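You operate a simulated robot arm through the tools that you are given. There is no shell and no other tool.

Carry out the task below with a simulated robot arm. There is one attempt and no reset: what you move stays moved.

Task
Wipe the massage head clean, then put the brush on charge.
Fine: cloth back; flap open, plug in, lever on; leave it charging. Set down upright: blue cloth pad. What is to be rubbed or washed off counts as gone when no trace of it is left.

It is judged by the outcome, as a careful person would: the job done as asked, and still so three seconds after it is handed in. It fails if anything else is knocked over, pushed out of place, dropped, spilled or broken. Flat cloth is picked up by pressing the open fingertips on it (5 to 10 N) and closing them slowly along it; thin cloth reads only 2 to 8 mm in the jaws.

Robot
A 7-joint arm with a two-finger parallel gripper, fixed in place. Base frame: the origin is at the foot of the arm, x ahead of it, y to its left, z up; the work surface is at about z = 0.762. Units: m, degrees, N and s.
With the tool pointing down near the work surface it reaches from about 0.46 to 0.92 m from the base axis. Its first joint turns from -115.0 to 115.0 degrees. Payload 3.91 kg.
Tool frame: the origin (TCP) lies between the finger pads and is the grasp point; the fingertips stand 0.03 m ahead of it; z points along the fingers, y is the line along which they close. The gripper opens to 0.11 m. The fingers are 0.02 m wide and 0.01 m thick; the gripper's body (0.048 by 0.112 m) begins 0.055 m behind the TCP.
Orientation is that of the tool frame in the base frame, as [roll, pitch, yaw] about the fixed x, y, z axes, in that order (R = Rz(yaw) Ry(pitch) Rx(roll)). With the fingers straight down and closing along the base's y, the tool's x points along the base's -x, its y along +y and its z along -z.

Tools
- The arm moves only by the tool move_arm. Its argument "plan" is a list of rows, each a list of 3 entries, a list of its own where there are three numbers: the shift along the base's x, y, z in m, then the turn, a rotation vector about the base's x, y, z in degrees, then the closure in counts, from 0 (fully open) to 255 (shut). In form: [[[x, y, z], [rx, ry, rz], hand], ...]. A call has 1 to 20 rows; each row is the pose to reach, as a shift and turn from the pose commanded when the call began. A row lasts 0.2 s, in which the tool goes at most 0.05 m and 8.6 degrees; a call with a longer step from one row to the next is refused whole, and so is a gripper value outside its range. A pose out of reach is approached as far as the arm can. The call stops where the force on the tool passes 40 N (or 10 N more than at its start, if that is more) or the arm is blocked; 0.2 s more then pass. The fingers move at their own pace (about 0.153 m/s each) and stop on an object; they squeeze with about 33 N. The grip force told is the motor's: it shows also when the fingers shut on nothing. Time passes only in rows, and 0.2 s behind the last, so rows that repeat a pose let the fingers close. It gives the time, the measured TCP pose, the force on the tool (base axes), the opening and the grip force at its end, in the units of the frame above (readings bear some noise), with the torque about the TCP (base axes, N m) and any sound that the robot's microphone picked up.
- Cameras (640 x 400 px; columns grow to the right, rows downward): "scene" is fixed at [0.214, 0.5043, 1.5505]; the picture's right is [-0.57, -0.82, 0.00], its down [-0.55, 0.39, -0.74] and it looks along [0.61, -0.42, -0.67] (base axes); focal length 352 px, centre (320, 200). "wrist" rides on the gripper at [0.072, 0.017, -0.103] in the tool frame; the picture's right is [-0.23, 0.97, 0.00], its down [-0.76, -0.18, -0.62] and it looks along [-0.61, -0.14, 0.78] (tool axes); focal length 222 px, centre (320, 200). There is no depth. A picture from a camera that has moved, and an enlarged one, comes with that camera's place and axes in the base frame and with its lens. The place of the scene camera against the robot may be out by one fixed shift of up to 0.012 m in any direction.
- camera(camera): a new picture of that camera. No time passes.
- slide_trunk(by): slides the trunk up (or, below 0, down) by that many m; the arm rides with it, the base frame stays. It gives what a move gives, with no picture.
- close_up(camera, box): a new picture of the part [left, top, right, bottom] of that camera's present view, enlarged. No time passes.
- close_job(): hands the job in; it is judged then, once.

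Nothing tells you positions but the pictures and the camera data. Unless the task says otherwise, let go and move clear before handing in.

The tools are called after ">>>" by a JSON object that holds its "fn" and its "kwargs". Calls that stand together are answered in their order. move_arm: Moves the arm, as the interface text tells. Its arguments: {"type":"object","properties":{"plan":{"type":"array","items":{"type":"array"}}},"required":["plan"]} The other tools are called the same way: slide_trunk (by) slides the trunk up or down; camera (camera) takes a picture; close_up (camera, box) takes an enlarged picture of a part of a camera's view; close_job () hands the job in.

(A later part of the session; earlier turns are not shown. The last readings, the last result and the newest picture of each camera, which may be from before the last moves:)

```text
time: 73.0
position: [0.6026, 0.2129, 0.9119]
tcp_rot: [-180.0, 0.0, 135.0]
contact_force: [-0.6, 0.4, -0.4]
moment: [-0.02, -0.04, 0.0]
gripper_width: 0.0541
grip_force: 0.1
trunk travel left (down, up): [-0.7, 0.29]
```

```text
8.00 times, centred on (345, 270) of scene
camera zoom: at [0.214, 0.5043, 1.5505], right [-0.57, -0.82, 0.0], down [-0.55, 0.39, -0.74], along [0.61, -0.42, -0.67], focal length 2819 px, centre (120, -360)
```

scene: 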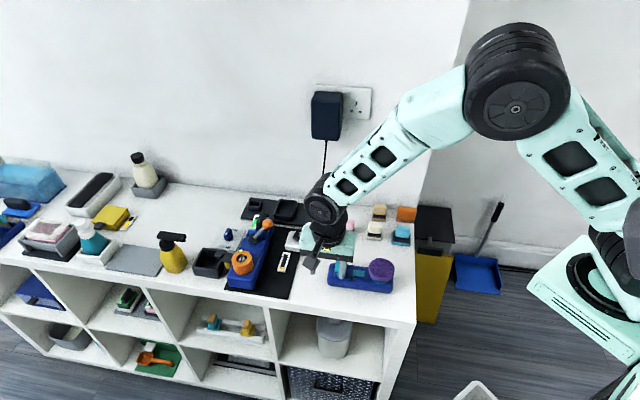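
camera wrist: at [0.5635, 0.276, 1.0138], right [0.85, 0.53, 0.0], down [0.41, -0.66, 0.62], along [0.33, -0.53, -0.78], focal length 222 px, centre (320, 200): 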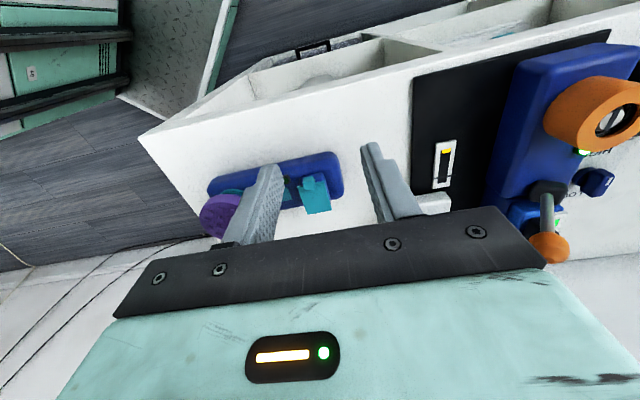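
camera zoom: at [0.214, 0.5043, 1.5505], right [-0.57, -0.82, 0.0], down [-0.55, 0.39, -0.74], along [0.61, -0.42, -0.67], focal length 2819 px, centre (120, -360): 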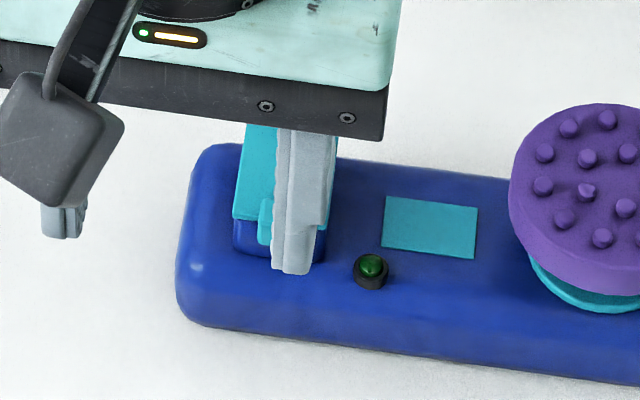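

>>> {"fn": "close_up", "kwargs": {"camera": "wrist", "box": [290, 165, 345, 215]}}

>>> {"fn": "close_up", "kwargs": {"camera": "scene", "box": [328, 255, 358, 285]}}

```text
8.00 times, centred on (318, 190) of wrist
camera zoom: at [0.5635, 0.276, 1.0138], right [0.85, 0.53, 0.0], down [0.41, -0.66, 0.62], along [0.33, -0.53, -0.78], focal length 1777 px, centre (340, 280)
```

zoom: 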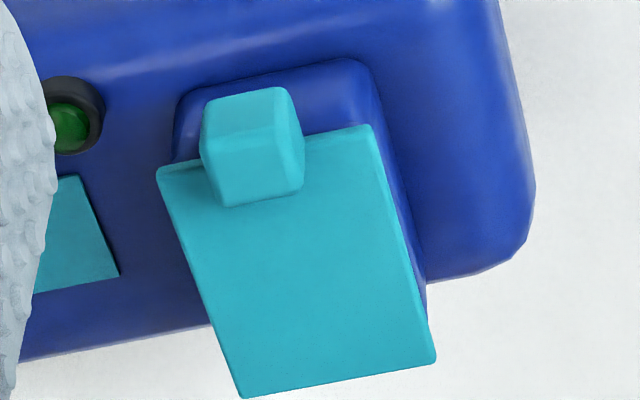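

```text
13.33 times, centred on (343, 270) of scene
camera zoom: at [0.214, 0.5043, 1.5505], right [-0.57, -0.82, 0.0], down [-0.55, 0.39, -0.74], along [0.61, -0.42, -0.67], focal length 4698 px, centre (13, -733)
```

zoom: 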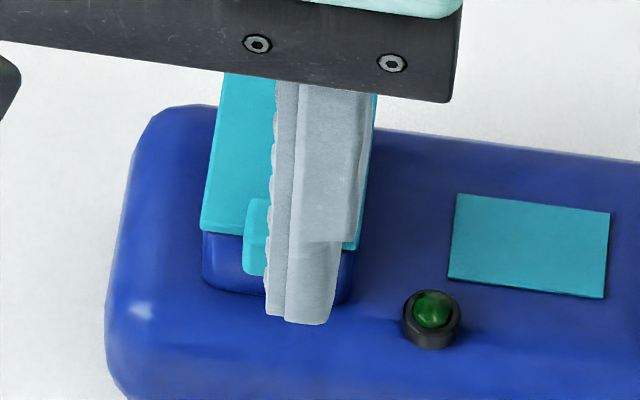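

The flap has a cube tab about 12 mm on a side, straddling its front edge at about (0.6245, 0.156, 0.818), and the hinge is on the wall side. I'll bring the fingers just above and slightly in front of the tab and check the alignment.

>>> {"fn": "move_arm", "kwargs": {"plan": [[[0.006, -0.018, 0], [0, 0, 0], 162], [[0.012, -0.036, -0.01], [0, 0, 0], 162], [[0.0171, -0.0517, -0.025], [0, 0, 0], 162], [[0.0171, -0.0517, -0.045], [0, 0, 0], 162], [[0.0171, -0.0517, -0.045], [0, 0, 0], 162]]}}

>>> {"fn": "close_up", "kwargs": {"camera": "wrist", "box": [240, 90, 400, 220]}}

>>> {"fn": "close_up", "kwargs": {"camera": "scene", "box": [320, 245, 370, 295]}}

```text
time: 74.2
position: [0.6208, 0.1592, 0.8656]
tcp_rot: [179.9, 0.0, 135.0]
contact_force: [0.9, 0.1, -1.0]
moment: [0.02, -0.01, -0.02]
gripper_width: 0.0401
grip_force: 0.0
trunk travel left (down, up): [-0.7, 0.29]
```

```text
3.08 times, centred on (320, 155) of wrist
camera zoom: at [0.5809, 0.2227, 0.9682], right [0.85, 0.53, 0.0], down [0.41, -0.66, 0.62], along [0.33, -0.53, -0.78], focal length 684 px, centre (320, 338)
```

zoom: 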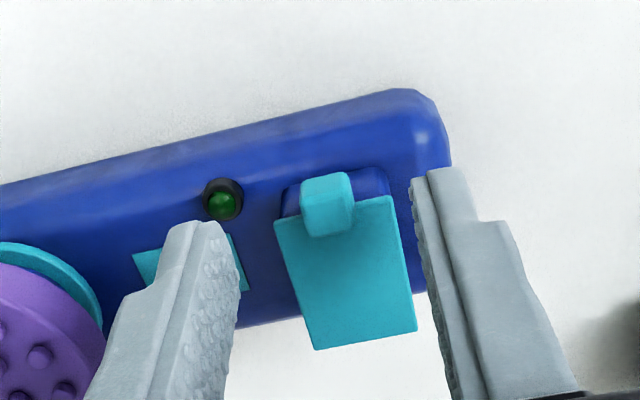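

```text
8.00 times, centred on (345, 270) of scene
camera zoom: at [0.214, 0.5043, 1.5505], right [-0.57, -0.82, 0.0], down [-0.55, 0.39, -0.74], along [0.61, -0.42, -0.67], focal length 2819 px, centre (120, -360)
```

zoom: 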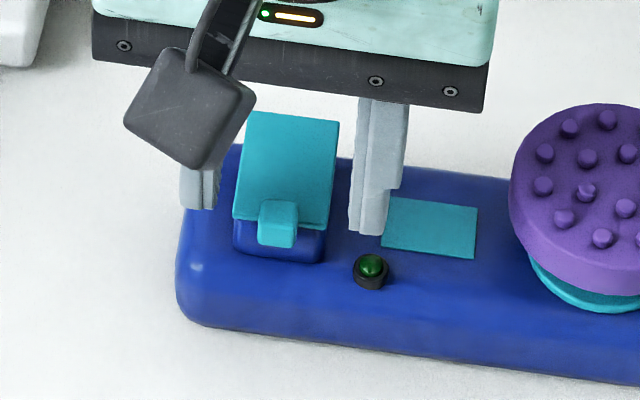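

Both views agree on the tab's position. I'll shift slightly forward, come down to the tab's level and close on it.

>>> {"fn": "move_arm", "kwargs": {"plan": [[[-0.001, 0.0018, -0.008], [0, 0, 0], 162], [[-0.001, 0.0018, -0.016], [0, 0, 0], 162], [[-0.001, 0.0018, -0.021], [0, 0, 0], 162], [[-0.001, 0.0018, -0.0236], [0, 0, 0], 162], [[-0.001, 0.0018, -0.0236], [0, 0, 0], 175], [[-0.001, 0.0018, -0.0236], [0, 0, 0], 190], [[-0.001, 0.0018, -0.0236], [0, 0, 0], 205], [[-0.001, 0.0018, -0.0236], [0, 0, 0], 215], [[-0.001, 0.0018, -0.0236], [0, 0, 0], 225], [[-0.001, 0.0018, -0.0236], [0, 0, 0], 255], [[-0.001, 0.0018, -0.0236], [0, 0, 0], 255]]}}

>>> {"fn": "close_up", "kwargs": {"camera": "wrist", "box": [240, 90, 400, 220]}}

>>> {"fn": "close_up", "kwargs": {"camera": "scene", "box": [320, 245, 370, 295]}}

```text
time: 76.6
position: [0.6191, 0.1619, 0.8413]
tcp_rot: [180.0, 0.0, 135.1]
contact_force: [1.1, 0.6, -0.6]
moment: [0.01, -0.03, 0.05]
gripper_width: 0.0291
grip_force: 33.1
trunk travel left (down, up): [-0.7, 0.29]
```

```text
3.08 times, centred on (320, 155) of wrist
camera zoom: at [0.5803, 0.2244, 0.9443], right [0.85, 0.53, 0.0], down [0.41, -0.66, 0.62], along [0.33, -0.53, -0.78], focal length 684 px, centre (320, 338)
```

zoom: 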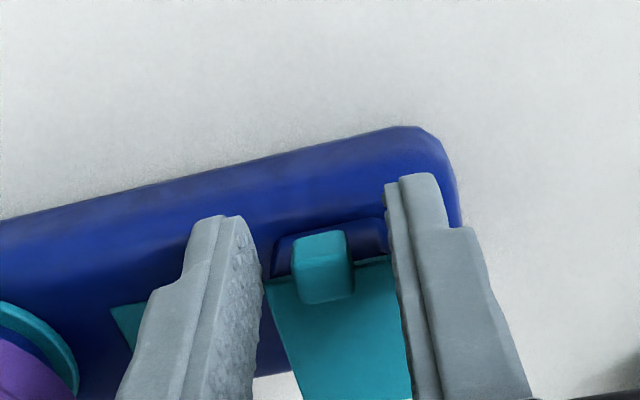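

```text
8.00 times, centred on (345, 270) of scene
camera zoom: at [0.214, 0.5043, 1.5505], right [-0.57, -0.82, 0.0], down [-0.55, 0.39, -0.74], along [0.61, -0.42, -0.67], focal length 2819 px, centre (120, -360)
```

zoom: 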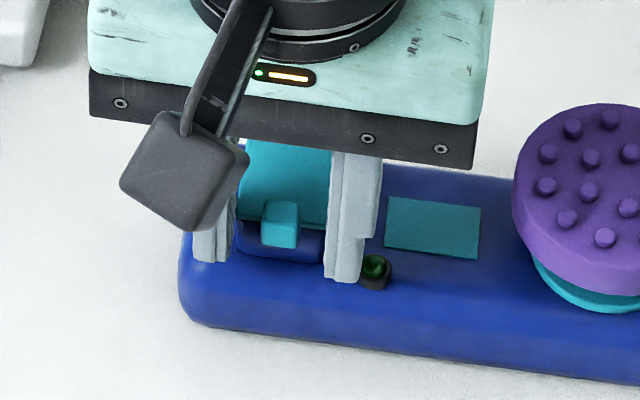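

The fingers stopped at 0.029 on the port housing's sides, because the housing extends in front of the flap. I'll reopen, raise a few millimetres above the flap plate and pinch only the tab.

>>> {"fn": "move_arm", "kwargs": {"plan": [[[0, 0, 0], [0, 0, 0], 180], [[0, 0, 0], [0, 0, 0], 162], [[0, 0, 0.003], [0, 0, 0], 162], [[0.001, -0.001, 0.005], [0, 0, 0], 162], [[0.001, -0.001, 0.005], [0, 0, 0], 175], [[0.001, -0.001, 0.005], [0, 0, 0], 190], [[0.001, -0.001, 0.005], [0, 0, 0], 205], [[0.001, -0.001, 0.005], [0, 0, 0], 215], [[0.001, -0.001, 0.005], [0, 0, 0], 225], [[0.001, -0.001, 0.005], [0, 0, 0], 255], [[0.001, -0.001, 0.005], [0, 0, 0], 255]]}}

>>> {"fn": "close_up", "kwargs": {"camera": "wrist", "box": [240, 90, 400, 220]}}

>>> {"fn": "close_up", "kwargs": {"camera": "scene", "box": [320, 245, 370, 295]}}

```text
time: 79.0
position: [0.6211, 0.1619, 0.8467]
tcp_rot: [-180.0, 0.0, 135.0]
contact_force: [-0.7, -1.2, 0.8]
moment: [-0.07, -0.04, -0.02]
gripper_width: 0.0294
grip_force: 32.7
trunk travel left (down, up): [-0.7, 0.29]
```

```text
3.08 times, centred on (320, 155) of wrist
camera zoom: at [0.5813, 0.2242, 0.9498], right [0.85, 0.53, 0.0], down [0.41, -0.66, 0.62], along [0.33, -0.53, -0.78], focal length 684 px, centre (320, 338)
```

zoom: 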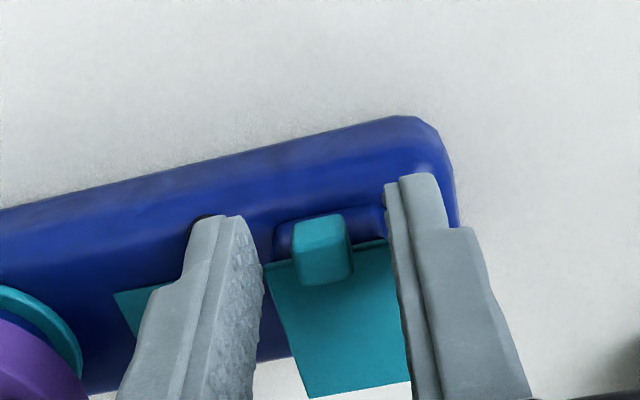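

```text
8.00 times, centred on (345, 270) of scene
camera zoom: at [0.214, 0.5043, 1.5505], right [-0.57, -0.82, 0.0], down [-0.55, 0.39, -0.74], along [0.61, -0.42, -0.67], focal length 2819 px, centre (120, -360)
```

zoom: 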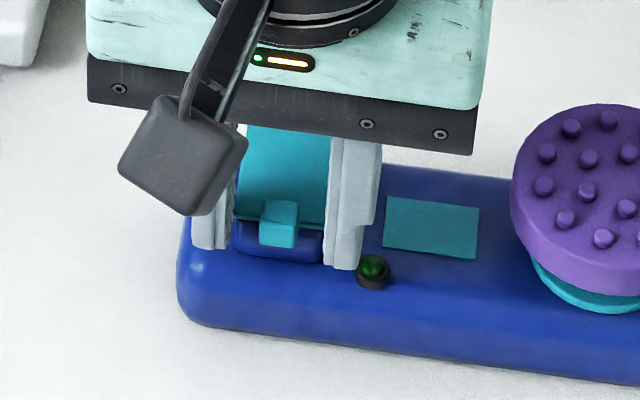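

At this height the fingers are gripping the sides of the flap plate, which is 0.029 wide. That suits lifting it, so I'll reopen, move about 6 mm toward the hinge for a firmer hold, close on the plate's edges and lift a little to test.

>>> {"fn": "move_arm", "kwargs": {"plan": [[[0, 0, 0], [0, 0, 0], 180], [[0, 0, 0], [0, 0, 0], 162], [[0.002, -0.002, 0], [0, 0, 0], 162], [[0.0045, -0.0045, -0.002], [0, 0, 0], 162], [[0.0045, -0.0045, -0.002], [0, 0, 0], 175], [[0.0045, -0.0045, -0.002], [0, 0, 0], 185], [[0.0045, -0.0045, -0.002], [0, 0, 0], 195], [[0.0045, -0.0045, -0.002], [0, 0, 0], 255], [[0.0045, -0.0045, -0.002], [0, 0, 0], 255]]}}

>>> {"fn": "close_up", "kwargs": {"camera": "wrist", "box": [240, 90, 400, 220]}}

>>> {"fn": "close_up", "kwargs": {"camera": "scene", "box": [320, 245, 370, 295]}}

```text
time: 81.0
position: [0.6243, 0.157, 0.8445]
tcp_rot: [-180.0, 0.0, 135.0]
contact_force: [1.4, 0.2, -0.5]
moment: [0.03, -0.05, 0.06]
gripper_width: 0.0293
grip_force: 33.1
trunk travel left (down, up): [-0.7, 0.29]
```

```text
3.08 times, centred on (320, 155) of wrist
camera zoom: at [0.5855, 0.2195, 0.9474], right [0.85, 0.53, 0.0], down [0.41, -0.66, 0.62], along [0.33, -0.53, -0.78], focal length 684 px, centre (320, 338)
```

zoom: 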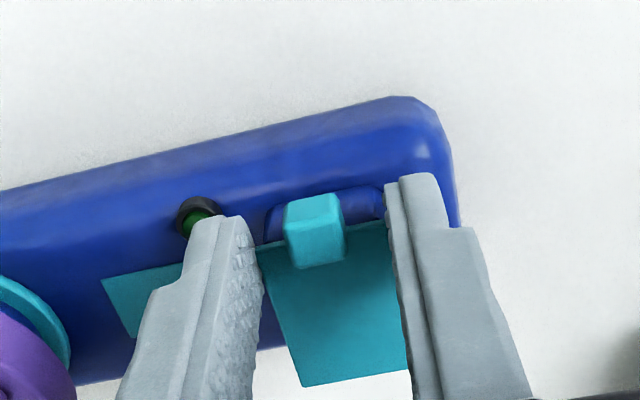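

```text
8.00 times, centred on (345, 270) of scene
camera zoom: at [0.214, 0.5043, 1.5505], right [-0.57, -0.82, 0.0], down [-0.55, 0.39, -0.74], along [0.61, -0.42, -0.67], focal length 2819 px, centre (120, -360)
```

zoom: 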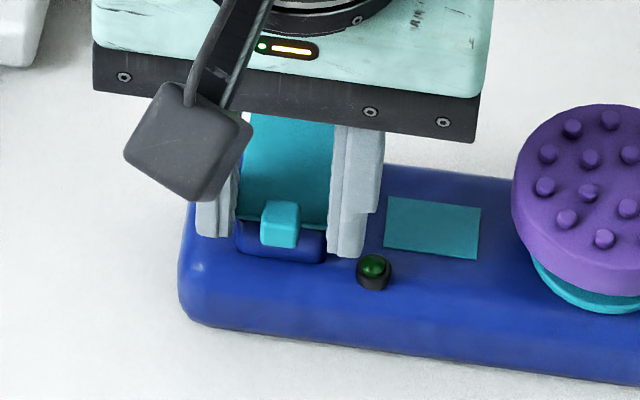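

Gripping at 0.0293. I'll lift a few millimetres to see whether the flap swings up.

>>> {"fn": "move_arm", "kwargs": {"plan": [[[0, 0, 0.002], [0, 0, 0], 255], [[0, 0, 0.004], [0, 0, 0], 255], [[0, 0, 0.006], [0, 0, 0], 255], [[0, 0, 0.006], [0, 0, 0], 255]]}}

>>> {"fn": "close_up", "kwargs": {"camera": "wrist", "box": [240, 90, 400, 220]}}

>>> {"fn": "close_up", "kwargs": {"camera": "scene", "box": [320, 245, 370, 295]}}

```text
time: 82.0
position: [0.6253, 0.1581, 0.8517]
tcp_rot: [-179.9, -0.1, 135.0]
contact_force: [-0.8, 0.4, -3.0]
moment: [0.22, -0.12, 0.02]
gripper_width: 0.0293
grip_force: 33.0
trunk travel left (down, up): [-0.7, 0.29]
```

```text
3.08 times, centred on (320, 155) of wrist
camera zoom: at [0.5858, 0.22, 0.954], right [0.85, 0.53, 0.0], down [0.41, -0.66, 0.62], along [0.33, -0.53, -0.78], focal length 684 px, centre (320, 338)
```

zoom: 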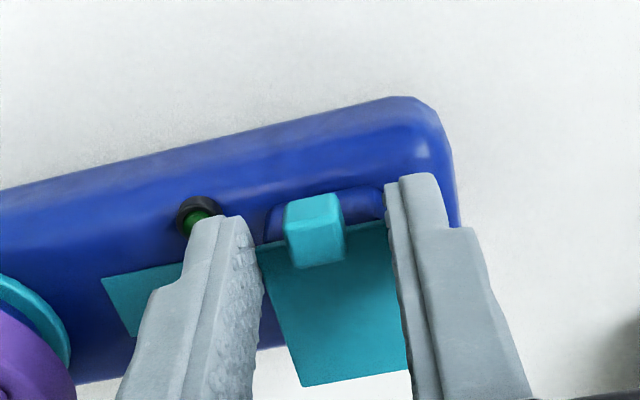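

```text
8.00 times, centred on (345, 270) of scene
camera zoom: at [0.214, 0.5043, 1.5505], right [-0.57, -0.82, 0.0], down [-0.55, 0.39, -0.74], along [0.61, -0.42, -0.67], focal length 2819 px, centre (120, -360)
```

zoom: 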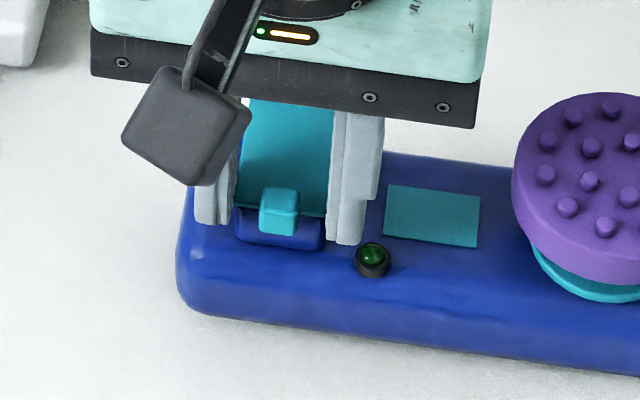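

The whole brush end lifted with the hand, so I'm holding the rigid housing. I'll set it back down, release and try again higher until only the tab is between the fingers.

>>> {"fn": "move_arm", "kwargs": {"plan": [[[0, 0, -0.002], [0, 0, 0], 255], [[0, 0, -0.004], [0, 0, 0], 255], [[0, 0, -0.006], [0, 0, 0], 255], [[0, 0, -0.006], [0, 0, 0], 255], [[0, 0, -0.006], [0, 0, 0], 200], [[0, 0, -0.006], [0, 0, 0], 180], [[0, 0, -0.006], [0, 0, 0], 165], [[-0.002, 0.002, -0.002], [0, 0, 0], 165], [[-0.002, 0.002, 0.002], [0, 0, 0], 165], [[-0.002, 0.002, 0.002], [0, 0, 0], 175], [[-0.002, 0.002, 0.002], [0, 0, 0], 185], [[-0.002, 0.002, 0.002], [0, 0, 0], 195], [[-0.002, 0.002, 0.002], [0, 0, 0], 205], [[-0.002, 0.002, 0.002], [0, 0, 0], 215], [[-0.002, 0.002, 0.002], [0, 0, 0], 225], [[-0.002, 0.002, 0.002], [0, 0, 0], 225]]}}

>>> {"fn": "close_up", "kwargs": {"camera": "wrist", "box": [240, 90, 400, 220]}}

>>> {"fn": "close_up", "kwargs": {"camera": "scene", "box": [320, 245, 370, 295]}}

```text
time: 85.4
position: [0.6233, 0.1593, 0.8544]
tcp_rot: [180.0, 0.0, 134.9]
contact_force: [0.4, 0.3, -0.1]
moment: [0.0, 0.0, 0.0]
gripper_width: 0.013
grip_force: 0.1
trunk travel left (down, up): [-0.7, 0.29]
```

```text
3.08 times, centred on (320, 155) of wrist
camera zoom: at [0.5828, 0.2216, 0.9561], right [0.85, 0.53, 0.0], down [0.41, -0.66, 0.62], along [0.33, -0.53, -0.78], focal length 684 px, centre (320, 338)
```

zoom: 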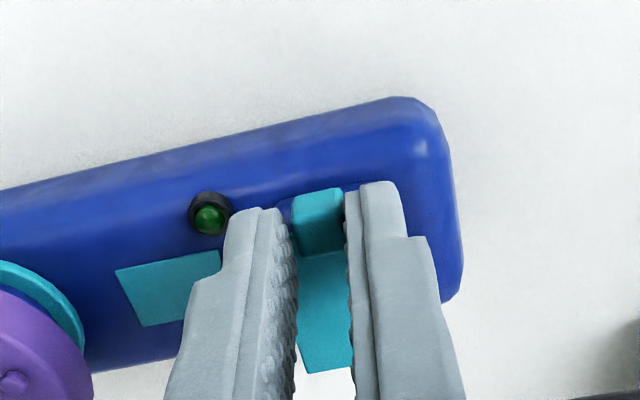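

```text
8.00 times, centred on (345, 270) of scene
camera zoom: at [0.214, 0.5043, 1.5505], right [-0.57, -0.82, 0.0], down [-0.55, 0.39, -0.74], along [0.61, -0.42, -0.67], focal length 2819 px, centre (120, -360)
```

zoom: 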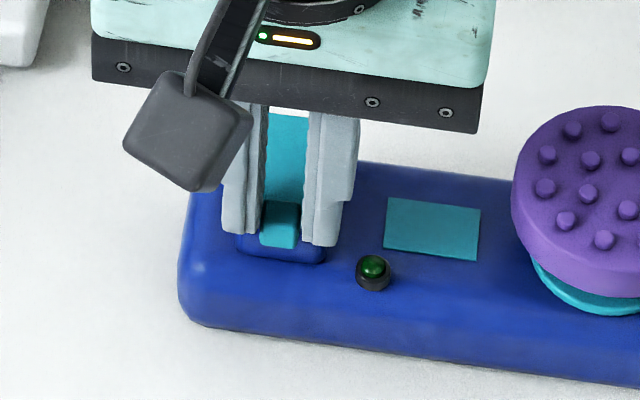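

The fingers now pass above the housing and sit around the tab. I'll squeeze and check the width.

>>> {"fn": "move_arm", "kwargs": {"plan": [[[0, 0, 0], [0, 0, 0], 232], [[0, 0, 0], [0, 0, 0], 240], [[0, 0, 0], [0, 0, 0], 255], [[0, 0, 0], [0, 0, 0], 255]]}}

>>> {"fn": "close_up", "kwargs": {"camera": "wrist", "box": [270, 120, 370, 220]}}

```text
time: 86.4
position: [0.6225, 0.1593, 0.8538]
tcp_rot: [180.0, 0.0, 135.0]
contact_force: [0.3, 0.2, 0.4]
moment: [-0.02, 0.0, 0.11]
gripper_width: 0.0111
grip_force: 33.0
trunk travel left (down, up): [-0.7, 0.29]
```

```text
4.00 times, centred on (320, 170) of wrist
camera zoom: at [0.5828, 0.2216, 0.9562], right [0.85, 0.53, 0.0], down [0.41, -0.66, 0.62], along [0.33, -0.53, -0.78], focal length 888 px, centre (320, 320)
```

zoom: 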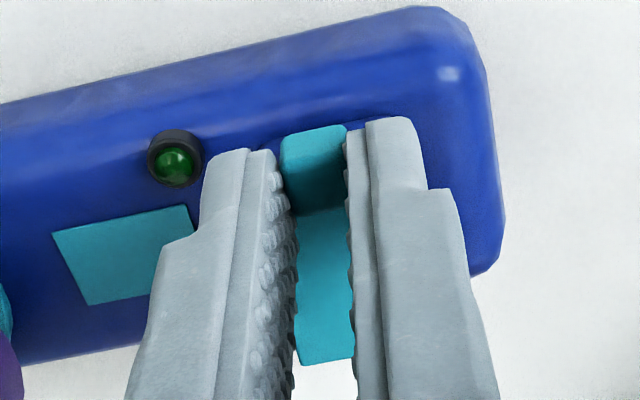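

The tab is pinched at 0.011 m. I'll swing it up along an arc about the hinge, tilting the hand slightly, to about 30° first.

>>> {"fn": "move_arm", "kwargs": {"plan": [[[0.0012, -0.0012, 0.0038], [1.41, 1.41, 0], 255], [[0.0025, -0.0025, 0.0075], [2.83, 2.83, 0], 255], [[0.0042, -0.0042, 0.011], [4.24, 4.24, 0], 255], [[0.006, -0.006, 0.0144], [5.66, 5.66, 0], 255], [[0.0081, -0.0081, 0.0176], [7.07, 7.07, 0], 255], [[0.0103, -0.0103, 0.0206], [8.49, 8.49, 0], 255], [[0.0103, -0.0103, 0.0206], [8.49, 8.49, 0], 255]]}}

>>> {"fn": "close_up", "kwargs": {"camera": "wrist", "box": [240, 90, 400, 220]}}

>>> {"fn": "close_up", "kwargs": {"camera": "scene", "box": [320, 245, 370, 295]}}

```text
time: 88.0
position: [0.634, 0.1485, 0.8735]
tcp_rot: [-180.0, -11.9, 135.0]
contact_force: [0.8, 0.1, -2.1]
moment: [0.07, 0.03, -0.03]
gripper_width: 0.011
grip_force: 33.1
trunk travel left (down, up): [-0.7, 0.29]
```

```text
3.08 times, centred on (320, 155) of wrist
camera zoom: at [0.61, 0.196, 0.9888], right [0.85, 0.53, -0.05], down [0.49, -0.74, 0.45], along [0.2, -0.4, -0.89], focal length 684 px, centre (320, 338)
```

zoom: 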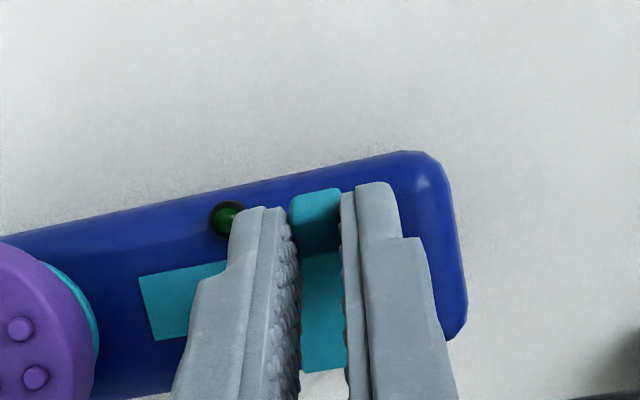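

```text
8.00 times, centred on (345, 270) of scene
camera zoom: at [0.214, 0.5043, 1.5505], right [-0.57, -0.82, 0.0], down [-0.55, 0.39, -0.74], along [0.61, -0.42, -0.67], focal length 2819 px, centre (120, -360)
```

zoom: 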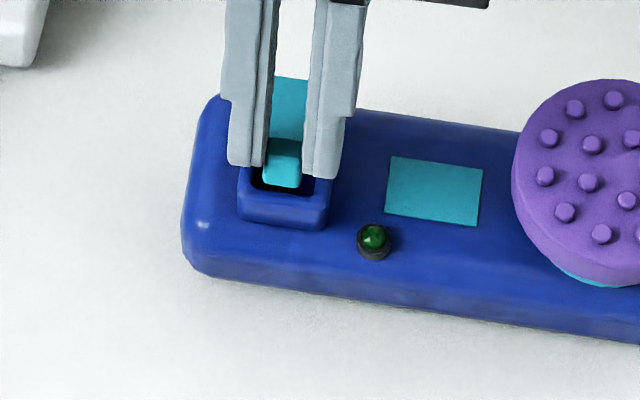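

The flap has begun to open and the port shows, but the brush seems to have shifted or lifted a bit. I'll look at the whole brush.

>>> {"fn": "close_up", "kwargs": {"camera": "scene", "box": [300, 220, 430, 330]}}

>>> {"fn": "camera", "kwargs": {"camera": "wrist"}}

```text
3.64 times, centred on (365, 275) of scene
camera zoom: at [0.214, 0.5043, 1.5505], right [-0.57, -0.82, 0.0], down [-0.55, 0.39, -0.74], along [0.61, -0.42, -0.67], focal length 1281 px, centre (156, -73)
```

zoom: 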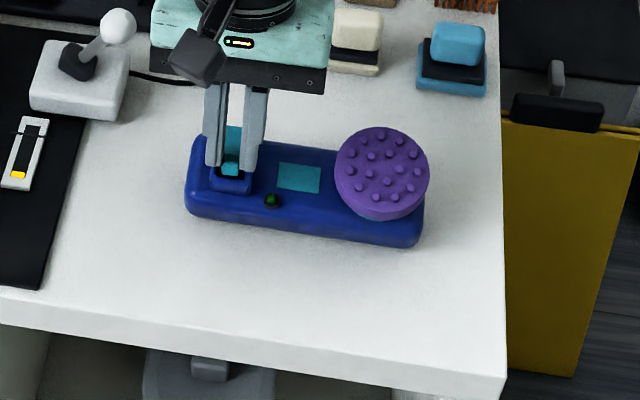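

```text
taken
camera wrist: at [0.61, 0.196, 0.9888], right [0.85, 0.53, -0.05], down [0.49, -0.74, 0.45], along [0.2, -0.4, -0.89], focal length 222 px, centre (320, 200)
```

wrist: 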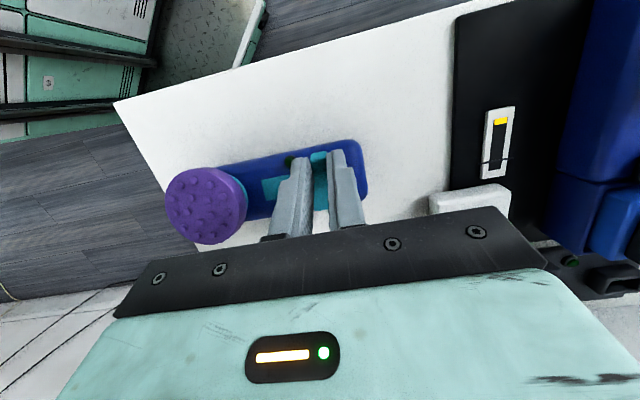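

>>> {"fn": "close_up", "kwargs": {"camera": "scene", "box": [335, 235, 425, 300]}}

>>> {"fn": "close_up", "kwargs": {"camera": "wrist", "box": [150, 130, 390, 260]}}

```text
6.15 times, centred on (380, 268) of scene
camera zoom: at [0.214, 0.5043, 1.5505], right [-0.57, -0.82, 0.0], down [-0.55, 0.39, -0.74], along [0.61, -0.42, -0.67], focal length 2168 px, centre (-49, -215)
```

zoom: 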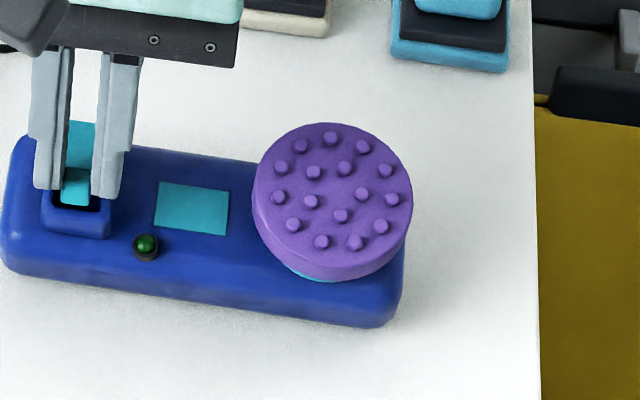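

```text
2.67 times, centred on (270, 195) of wrist
camera zoom: at [0.61, 0.196, 0.9888], right [0.85, 0.53, -0.05], down [0.49, -0.74, 0.45], along [0.2, -0.4, -0.89], focal length 592 px, centre (453, 213)
```

zoom: 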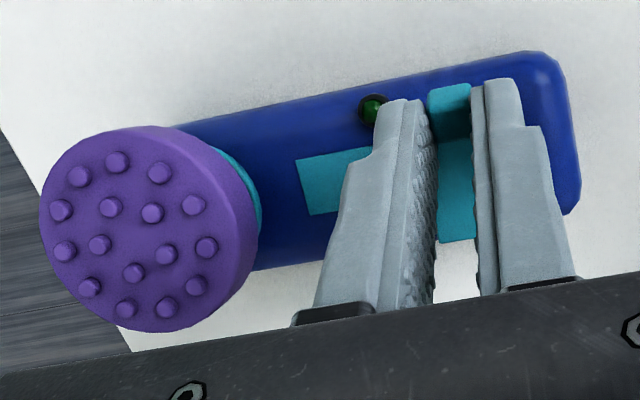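

The tab doesn't pivot in the grip, so the back of the brush was rolled up slightly. I'll rotate the hand about the tab until its tilt matches the flap angle, which should let the brush settle flat.

>>> {"fn": "move_arm", "kwargs": {"plan": [[[0.001, -0.001, -0.0003], [2.12, 2.12, 0], 255], [[0.0019, -0.0019, -0.0007], [4.24, 4.24, 0], 255], [[0.0029, -0.0029, -0.0012], [6.36, 6.36, 0], 255], [[0.0038, -0.0038, -0.0017], [8.49, 8.49, 0], 255], [[0.0047, -0.0047, -0.0023], [10.6, 10.6, 0], 255], [[0.0056, -0.0056, -0.003], [12.73, 12.73, 0], 255], [[0.0056, -0.0056, -0.003], [12.73, 12.73, 0], 255]]}}

>>> {"fn": "close_up", "kwargs": {"camera": "scene", "box": [335, 235, 425, 300]}}

>>> {"fn": "close_up", "kwargs": {"camera": "wrist", "box": [150, 130, 390, 260]}}

```text
time: 89.6
position: [0.6401, 0.143, 0.8699]
tcp_rot: [-180.0, -30.0, 135.0]
contact_force: [-0.2, -1.3, 3.2]
moment: [-0.1, -0.08, 0.05]
gripper_width: 0.0111
grip_force: 33.2
trunk travel left (down, up): [-0.7, 0.29]
```

```text
6.15 times, centred on (380, 268) of scene
camera zoom: at [0.214, 0.5043, 1.5505], right [-0.57, -0.82, 0.0], down [-0.55, 0.39, -0.74], along [0.61, -0.42, -0.67], focal length 2168 px, centre (-49, -215)
```

zoom: 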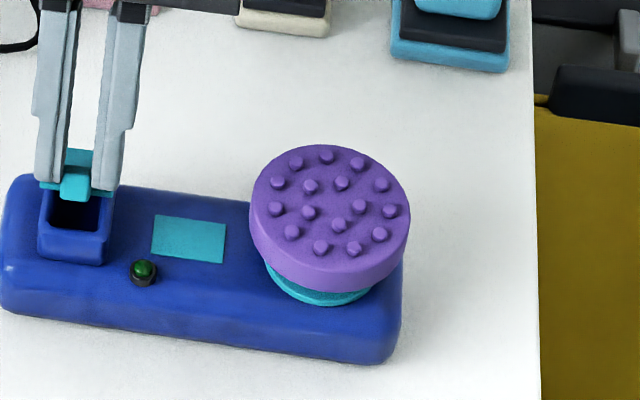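

```text
2.67 times, centred on (270, 195) of wrist
camera zoom: at [0.6437, 0.1626, 0.9964], right [0.83, 0.55, -0.11], down [0.56, -0.81, 0.16], along [-0.01, -0.19, -0.98], focal length 592 px, centre (453, 213)
```

zoom: 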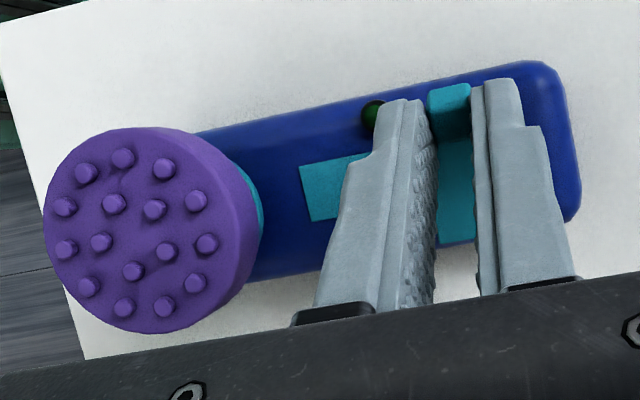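

The brush is flat again with the flap open about 30°, and the port is visible. I'll continue the arc to about 60° with the hand tilt matching.

>>> {"fn": "move_arm", "kwargs": {"plan": [[[0.0019, -0.0019, 0.001], [2.12, 2.12, 0], 255], [[0.0038, -0.0038, 0.002], [4.24, 4.24, 0], 255], [[0.0058, -0.0058, 0.0028], [6.36, 6.36, 0], 255], [[0.0078, -0.0078, 0.0034], [8.49, 8.49, 0], 255], [[0.0098, -0.0098, 0.0039], [10.6, 10.6, 0], 255], [[0.0118, -0.0118, 0.0042], [12.73, 12.73, 0], 255], [[0.0138, -0.0138, 0.0044], [14.85, 14.85, 0], 255], [[0.0158, -0.0158, 0.0044], [16.97, 16.97, 0], 255], [[0.0178, -0.0178, 0.0043], [19.1, 19.1, 0], 255], [[0.0199, -0.0199, 0.004], [21.2, 21.2, 0], 255], [[0.0199, -0.0199, 0.004], [21.2, 21.2, 0], 255]]}}

>>> {"fn": "close_up", "kwargs": {"camera": "scene", "box": [325, 225, 425, 300]}}

>>> {"fn": "camera", "kwargs": {"camera": "wrist"}}

```text
time: 92.0
position: [0.6548, 0.125, 0.8752]
tcp_rot: [-179.8, -60.1, 135.2]
contact_force: [0.0, -1.0, -2.0]
moment: [0.03, -0.02, 0.06]
gripper_width: 0.0112
grip_force: 33.0
trunk travel left (down, up): [-0.7, 0.29]
```

```text
5.33 times, centred on (375, 262) of scene
camera zoom: at [0.214, 0.5043, 1.5505], right [-0.57, -0.82, 0.0], down [-0.55, 0.39, -0.74], along [0.61, -0.42, -0.67], focal length 1879 px, centre (27, -133)
```

zoom: 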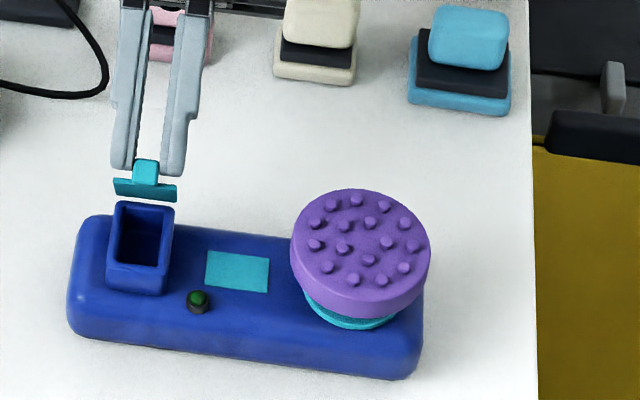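

```text
taken
camera wrist: at [0.7042, 0.0998, 0.9883], right [0.76, 0.61, -0.2], down [0.53, -0.77, -0.35], along [-0.37, 0.16, -0.92], focal length 222 px, centre (320, 200)
```

wrist: 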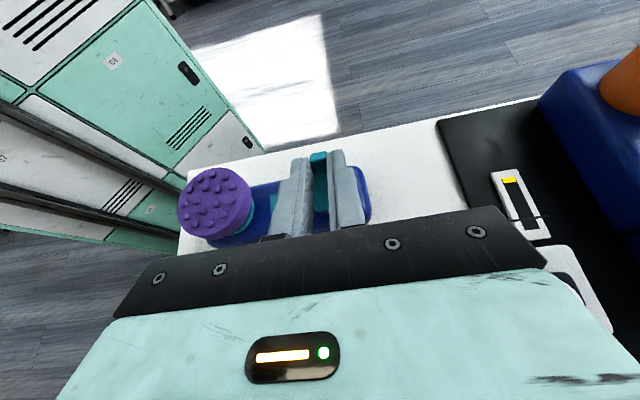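

The flap is at about 60° and the brush is flat. I'll carry on to about 75° before letting go.

>>> {"fn": "move_arm", "kwargs": {"plan": [[[0.002, -0.002, -0.0004], [2.12, 2.12, 0], 255], [[0.004, -0.004, -0.001], [4.24, 4.24, 0], 255], [[0.006, -0.006, -0.0018], [6.36, 6.36, 0], 255], [[0.0079, -0.0079, -0.0026], [8.49, 8.49, 0], 255], [[0.0098, -0.0098, -0.0036], [10.6, 10.6, 0], 255], [[0.0098, -0.0098, -0.0036], [10.6, 10.6, 0], 255]]}}

>>> {"fn": "close_up", "kwargs": {"camera": "scene", "box": [325, 225, 425, 300]}}

>>> {"fn": "close_up", "kwargs": {"camera": "wrist", "box": [230, 120, 410, 250]}}

>>> {"fn": "camera", "kwargs": {"camera": "scene"}}

```text
time: 93.4
position: [0.6688, 0.113, 0.8696]
tcp_rot: [180.0, -74.9, 135.0]
contact_force: [1.1, 0.2, 2.0]
moment: [0.04, -0.06, -0.03]
gripper_width: 0.011
grip_force: 33.0
trunk travel left (down, up): [-0.7, 0.29]
```

```text
5.33 times, centred on (375, 262) of scene
camera zoom: at [0.214, 0.5043, 1.5505], right [-0.57, -0.82, 0.0], down [-0.55, 0.39, -0.74], along [0.61, -0.42, -0.67], focal length 1879 px, centre (27, -133)
```

zoom: 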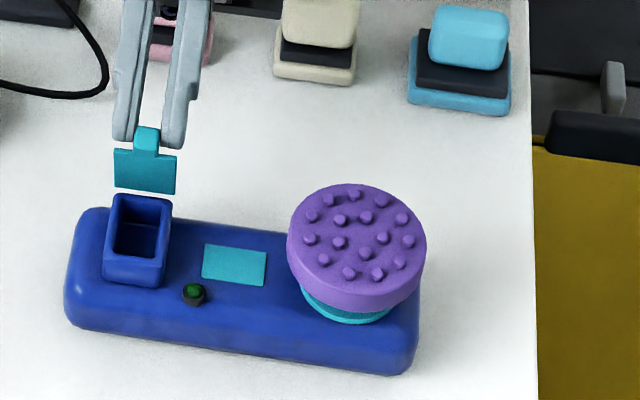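

```text
3.08 times, centred on (320, 185) of wrist
camera zoom: at [0.7374, 0.0675, 0.9664], right [0.73, 0.65, -0.22], down [0.44, -0.69, -0.57], along [-0.52, 0.32, -0.79], focal length 684 px, centre (320, 246)
```

zoom: 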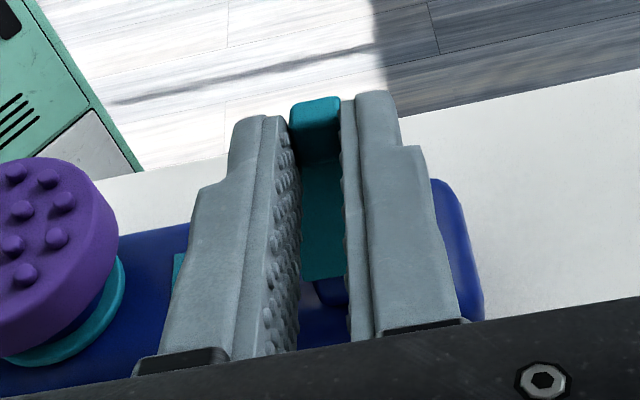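

```text
taken
```

scene: 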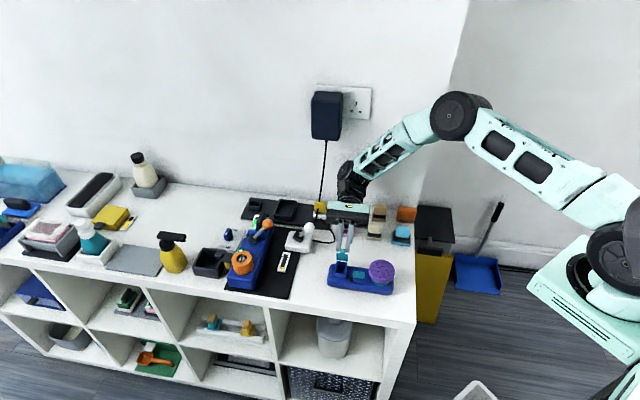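

The flap is at about 75°. I'll open the fingers gently and see whether it stays up by itself.

>>> {"fn": "move_arm", "kwargs": {"plan": [[[0, 0, 0], [0, 0, 0], 225], [[0, 0, 0], [0, 0, 0], 210], [[0, 0, 0], [0, 0, 0], 195], [[0, 0, 0], [0, 0, 0], 180]]}}

>>> {"fn": "close_up", "kwargs": {"camera": "scene", "box": [325, 225, 425, 300]}}

```text
time: 94.4
position: [0.6676, 0.1139, 0.8694]
tcp_rot: [179.9, -75.0, 135.0]
contact_force: [-0.4, 0.7, -0.4]
moment: [0.02, -0.03, 0.0]
gripper_width: 0.0324
grip_force: 0.2
trunk travel left (down, up): [-0.7, 0.29]
```

```text
5.33 times, centred on (375, 262) of scene
camera zoom: at [0.214, 0.5043, 1.5505], right [-0.57, -0.82, 0.0], down [-0.55, 0.39, -0.74], along [0.61, -0.42, -0.67], focal length 1879 px, centre (27, -133)
```

zoom: 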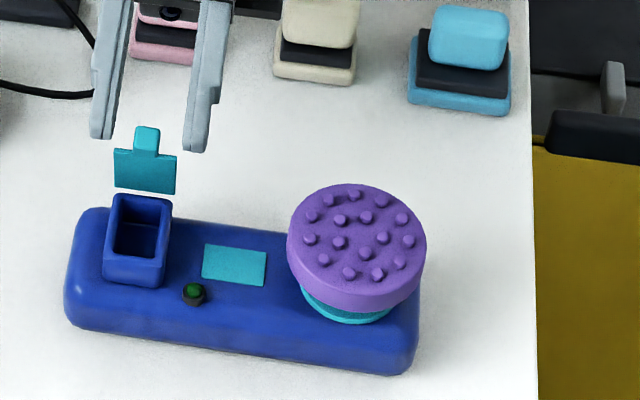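

The flap stays at 75° on its own. To clear room for the plug I'll open it further: I'll rise, bring the hand back to vertical, regrip the tab from above and swing it past 90°.

>>> {"fn": "move_arm", "kwargs": {"plan": [[[0, 0, 0.03], [0, 0, 0], 170], [[0, 0, 0.06], [0, 0, 0], 165], [[-0.002, 0.002, 0.08], [-5.87, -5.87, 0], 165], [[-0.004, 0.004, 0.085], [-11.74, -11.74, 0], 165], [[-0.006, 0.006, 0.085], [-17.6, -17.6, 0], 165], [[-0.008, 0.008, 0.085], [-23.5, -23.5, 0], 165], [[-0.01, 0.01, 0.085], [-29.4, -29.4, 0], 165], [[-0.012, 0.012, 0.085], [-35.3, -35.3, 0], 165], [[-0.014, 0.014, 0.085], [-41.2, -41.2, 0], 165], [[-0.016, 0.016, 0.085], [-47.1, -47.1, 0], 165], [[-0.018, 0.018, 0.085], [-53.03, -53.03, 0], 165], [[-0.018, 0.018, 0.07], [-53.03, -53.03, 0], 165], [[-0.018, 0.018, 0.07], [-53.03, -53.03, 0], 165]]}}

>>> {"fn": "close_up", "kwargs": {"camera": "scene", "box": [325, 225, 425, 300]}}

>>> {"fn": "camera", "kwargs": {"camera": "wrist"}}

>>> {"fn": "close_up", "kwargs": {"camera": "wrist", "box": [240, 90, 400, 220]}}

```text
time: 95.5
position: [0.6334, 0.1055, 0.8914]
tcp_rot: [-165.0, -59.3, 121.1]
contact_force: [3.6, -2.4, 1.9]
moment: [0.36, 0.06, -0.23]
gripper_width: 0.0393
grip_force: 0.4
trunk travel left (down, up): [-0.7, 0.29]
stopped in row 5: the arm was blocked; the commanded pose is now the measured one
```

```text
5.33 times, centred on (375, 262) of scene
camera zoom: at [0.214, 0.5043, 1.5505], right [-0.57, -0.82, 0.0], down [-0.55, 0.39, -0.74], along [0.61, -0.42, -0.67], focal length 1879 px, centre (27, -133)
```

zoom: 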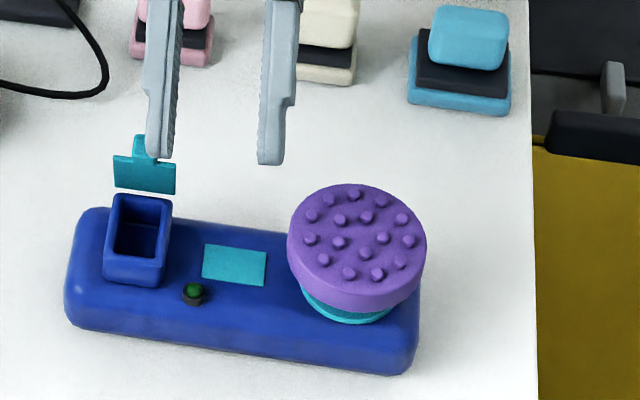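

```text
taken
camera wrist: at [0.6927, 0.0896, 1.0017], right [0.75, 0.57, -0.32], down [0.48, -0.81, -0.32], along [-0.45, 0.09, -0.89], focal length 222 px, centre (320, 200)
```

wrist: 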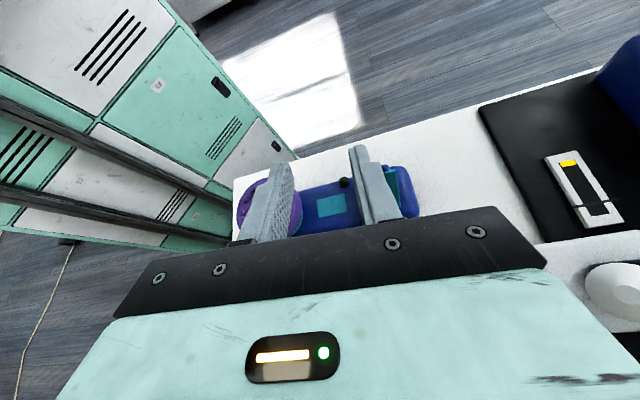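

```text
3.08 times, centred on (320, 155) of wrist
camera zoom: at [0.6927, 0.0896, 1.0017], right [0.75, 0.57, -0.32], down [0.48, -0.81, -0.32], along [-0.45, 0.09, -0.89], focal length 684 px, centre (320, 338)
```

zoom: 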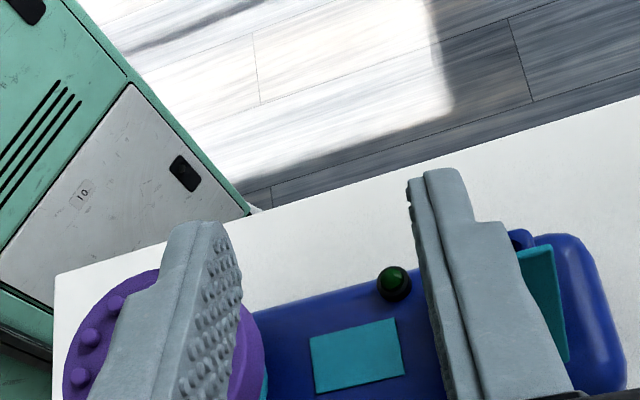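

The arm got blocked partway through the turn, probably at a joint limit, and the hand swung sideways. I'll raise it straight up first and check.

>>> {"fn": "move_arm", "kwargs": {"plan": [[[0, 0, 0.01], [0, 0, 0], 165], [[0, 0, 0.03], [0, 0, 0], 165], [[0, 0, 0.06], [0, 0, 0], 165], [[0, 0, 0.09], [0, 0, 0], 165], [[0, 0, 0.09], [0, 0, 0], 165]]}}

>>> {"fn": "camera", "kwargs": {"camera": "scene"}}

>>> {"fn": "close_up", "kwargs": {"camera": "scene", "box": [325, 225, 425, 300]}}

```text
time: 96.8
position: [0.6247, 0.1105, 0.9756]
tcp_rot: [-164.0, -59.6, 121.0]
contact_force: [-0.4, 1.2, -0.6]
moment: [0.0, 0.01, 0.01]
gripper_width: 0.0385
grip_force: 0.2
trunk travel left (down, up): [-0.7, 0.29]
```

```text
taken
```

scene: 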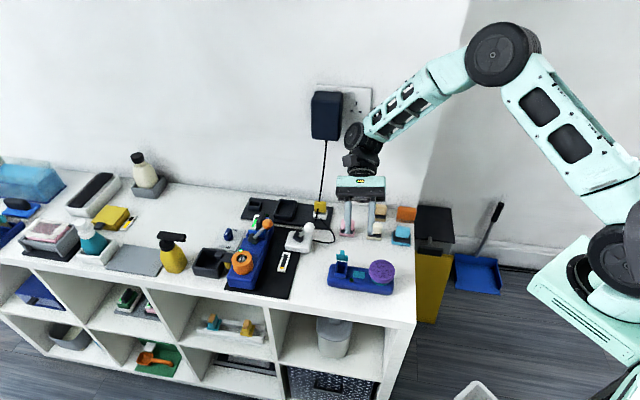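

```text
5.33 times, centred on (375, 262) of scene
camera zoom: at [0.214, 0.5043, 1.5505], right [-0.57, -0.82, 0.0], down [-0.55, 0.39, -0.74], along [0.61, -0.42, -0.67], focal length 1879 px, centre (27, -133)
```

zoom: 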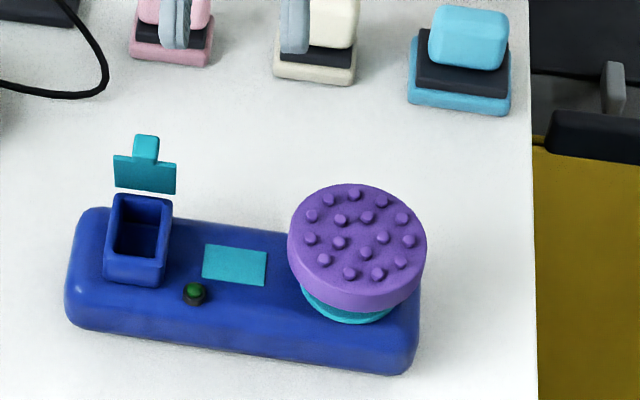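

Nothing was disturbed and the flap is still up. I'll rotate the hand back to vertical here, at a safe height.

>>> {"fn": "move_arm", "kwargs": {"plan": [[[0, 0, 0.005], [-4.71, -5.97, 0.54], 165], [[0, 0, 0.01], [-9.42, -11.95, 1.09], 165], [[0, 0, 0.01], [-14.14, -17.92, 1.63], 165], [[0, 0, 0.01], [-18.85, -23.9, 2.17], 165], [[0, 0, 0.01], [-23.56, -29.87, 2.72], 165], [[0, 0, 0.01], [-28.27, -35.85, 3.26], 165], [[0, 0, 0.01], [-32.99, -41.82, 3.81], 165], [[0, 0, 0.01], [-37.7, -47.8, 4.35], 165], [[0, 0, 0.01], [-37.7, -47.8, 4.35], 165]]}}

>>> {"fn": "camera", "kwargs": {"camera": "wrist"}}

```text
time: 98.8
position: [0.6309, 0.1049, 0.9887]
tcp_rot: [179.1, 0.6, 134.9]
contact_force: [-0.9, -0.1, 0.1]
moment: [0.02, -0.01, 0.01]
gripper_width: 0.0392
grip_force: 0.0
trunk travel left (down, up): [-0.7, 0.29]
```

```text
taken
camera wrist: at [0.5908, 0.1662, 1.0913], right [0.85, 0.53, 0.02], down [0.4, -0.67, 0.63], along [0.34, -0.53, -0.78], focal length 222 px, centre (320, 200)
```

wrist: 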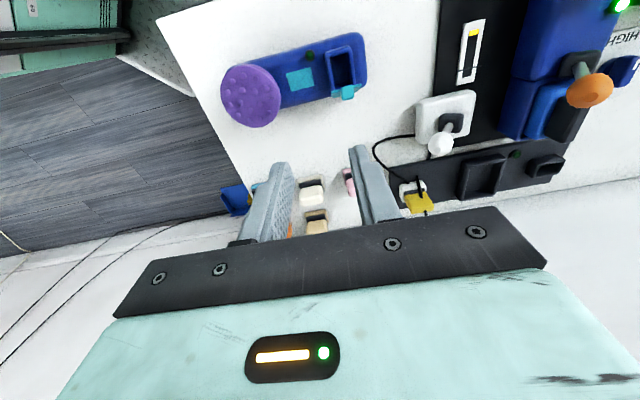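

The hand is vertical again. From here I can see the brush, port, lever box and plug together, so I'll enlarge them.

>>> {"fn": "close_up", "kwargs": {"camera": "wrist", "box": [210, 20, 390, 140]}}

>>> {"fn": "close_up", "kwargs": {"camera": "wrist", "box": [370, 10, 560, 225]}}

>>> {"fn": "close_up", "kwargs": {"camera": "wrist", "box": [300, 30, 380, 110]}}

```text
3.33 times, centred on (300, 80) of wrist
camera zoom: at [0.5908, 0.1662, 1.0913], right [0.85, 0.53, 0.02], down [0.4, -0.67, 0.63], along [0.34, -0.53, -0.78], focal length 740 px, centre (387, 600)
```

zoom: 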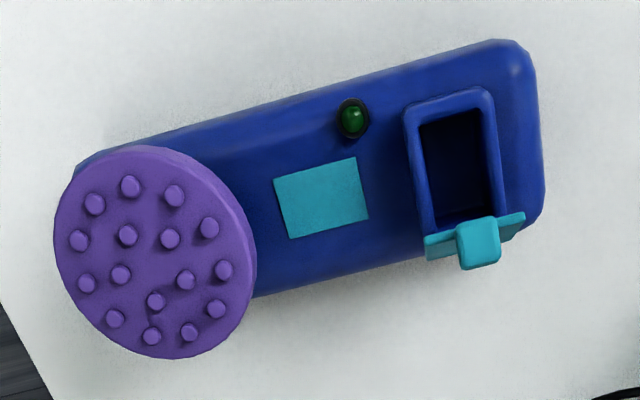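

```text
1.86 times, centred on (465, 118) of wrist
camera zoom: at [0.5908, 0.1662, 1.0913], right [0.85, 0.53, 0.02], down [0.4, -0.67, 0.63], along [0.34, -0.53, -0.78], focal length 413 px, centre (50, 354)
```

zoom: 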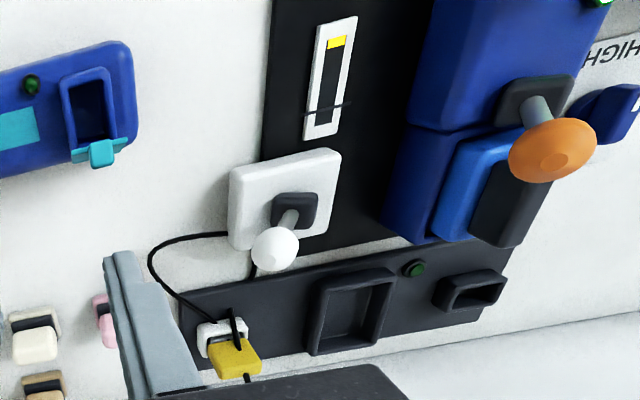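

```text
5.00 times, centred on (340, 70) of wrist
camera zoom: at [0.5908, 0.1662, 1.0913], right [0.85, 0.53, 0.02], down [0.4, -0.67, 0.63], along [0.34, -0.53, -0.78], focal length 1111 px, centre (220, 850)
```

zoom: 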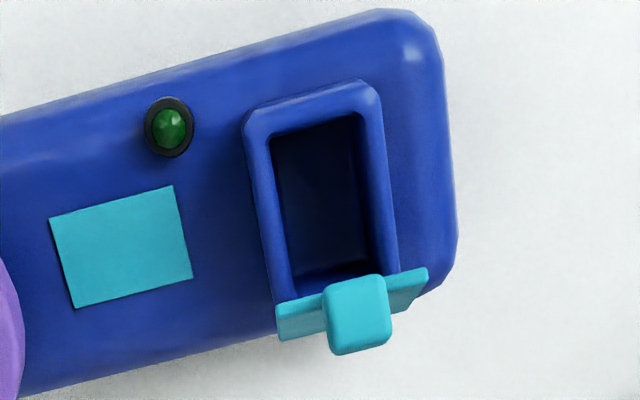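

The port is an open socket of about 19 × 31 mm and the flap stands at its back. I'll straighten the hand's small tilt and come above the tab for another look.

>>> {"fn": "move_arm", "kwargs": {"plan": [[[0.005, 0.01, -0.02], [-0.2, 1.06, 0.1], 165], [[0.01, 0.02, -0.04], [-0.2, 1.06, 0.1], 165], [[0.015, 0.03, -0.06], [-0.2, 1.06, 0.1], 165], [[0.015, 0.03, -0.069], [-0.2, 1.06, 0.1], 165], [[0.015, 0.03, -0.069], [-0.2, 1.06, 0.1], 165]]}}

>>> {"fn": "close_up", "kwargs": {"camera": "wrist", "box": [240, 60, 400, 220]}}

>>> {"fn": "close_up", "kwargs": {"camera": "scene", "box": [320, 230, 380, 290]}}

```text
time: 100.0
position: [0.6465, 0.1332, 0.9205]
tcp_rot: [-179.9, -0.2, 135.1]
contact_force: [0.0, 0.2, 0.4]
moment: [0.01, -0.01, 0.02]
gripper_width: 0.0386
grip_force: 0.1
trunk travel left (down, up): [-0.7, 0.29]
```

```text
2.50 times, centred on (320, 140) of wrist
camera zoom: at [0.6073, 0.1965, 1.0228], right [0.85, 0.53, 0.0], down [0.42, -0.66, 0.62], along [0.33, -0.53, -0.78], focal length 555 px, centre (320, 350)
```

zoom: 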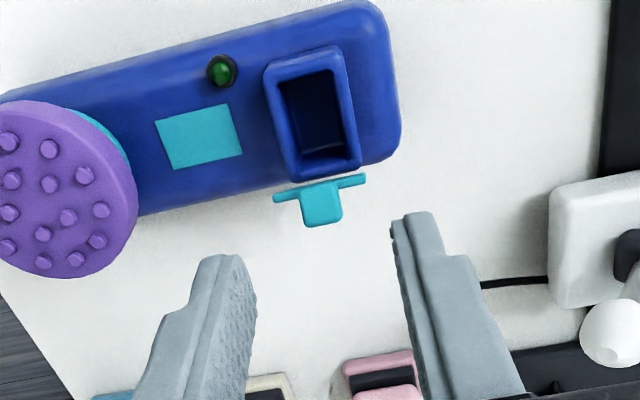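

```text
6.67 times, centred on (350, 260) of scene
camera zoom: at [0.214, 0.5043, 1.5505], right [-0.57, -0.82, 0.0], down [-0.55, 0.39, -0.74], along [0.61, -0.42, -0.67], focal length 2349 px, centre (120, -200)
```

zoom: 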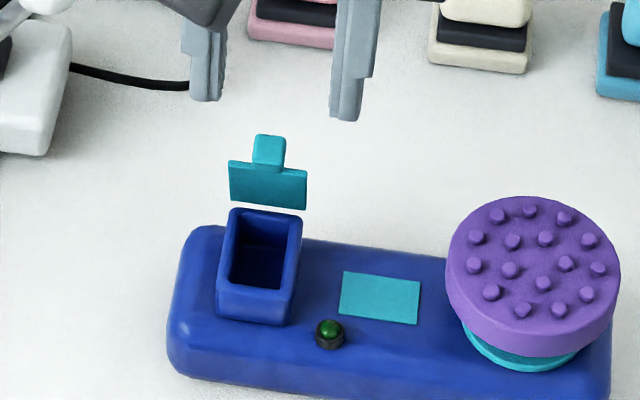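

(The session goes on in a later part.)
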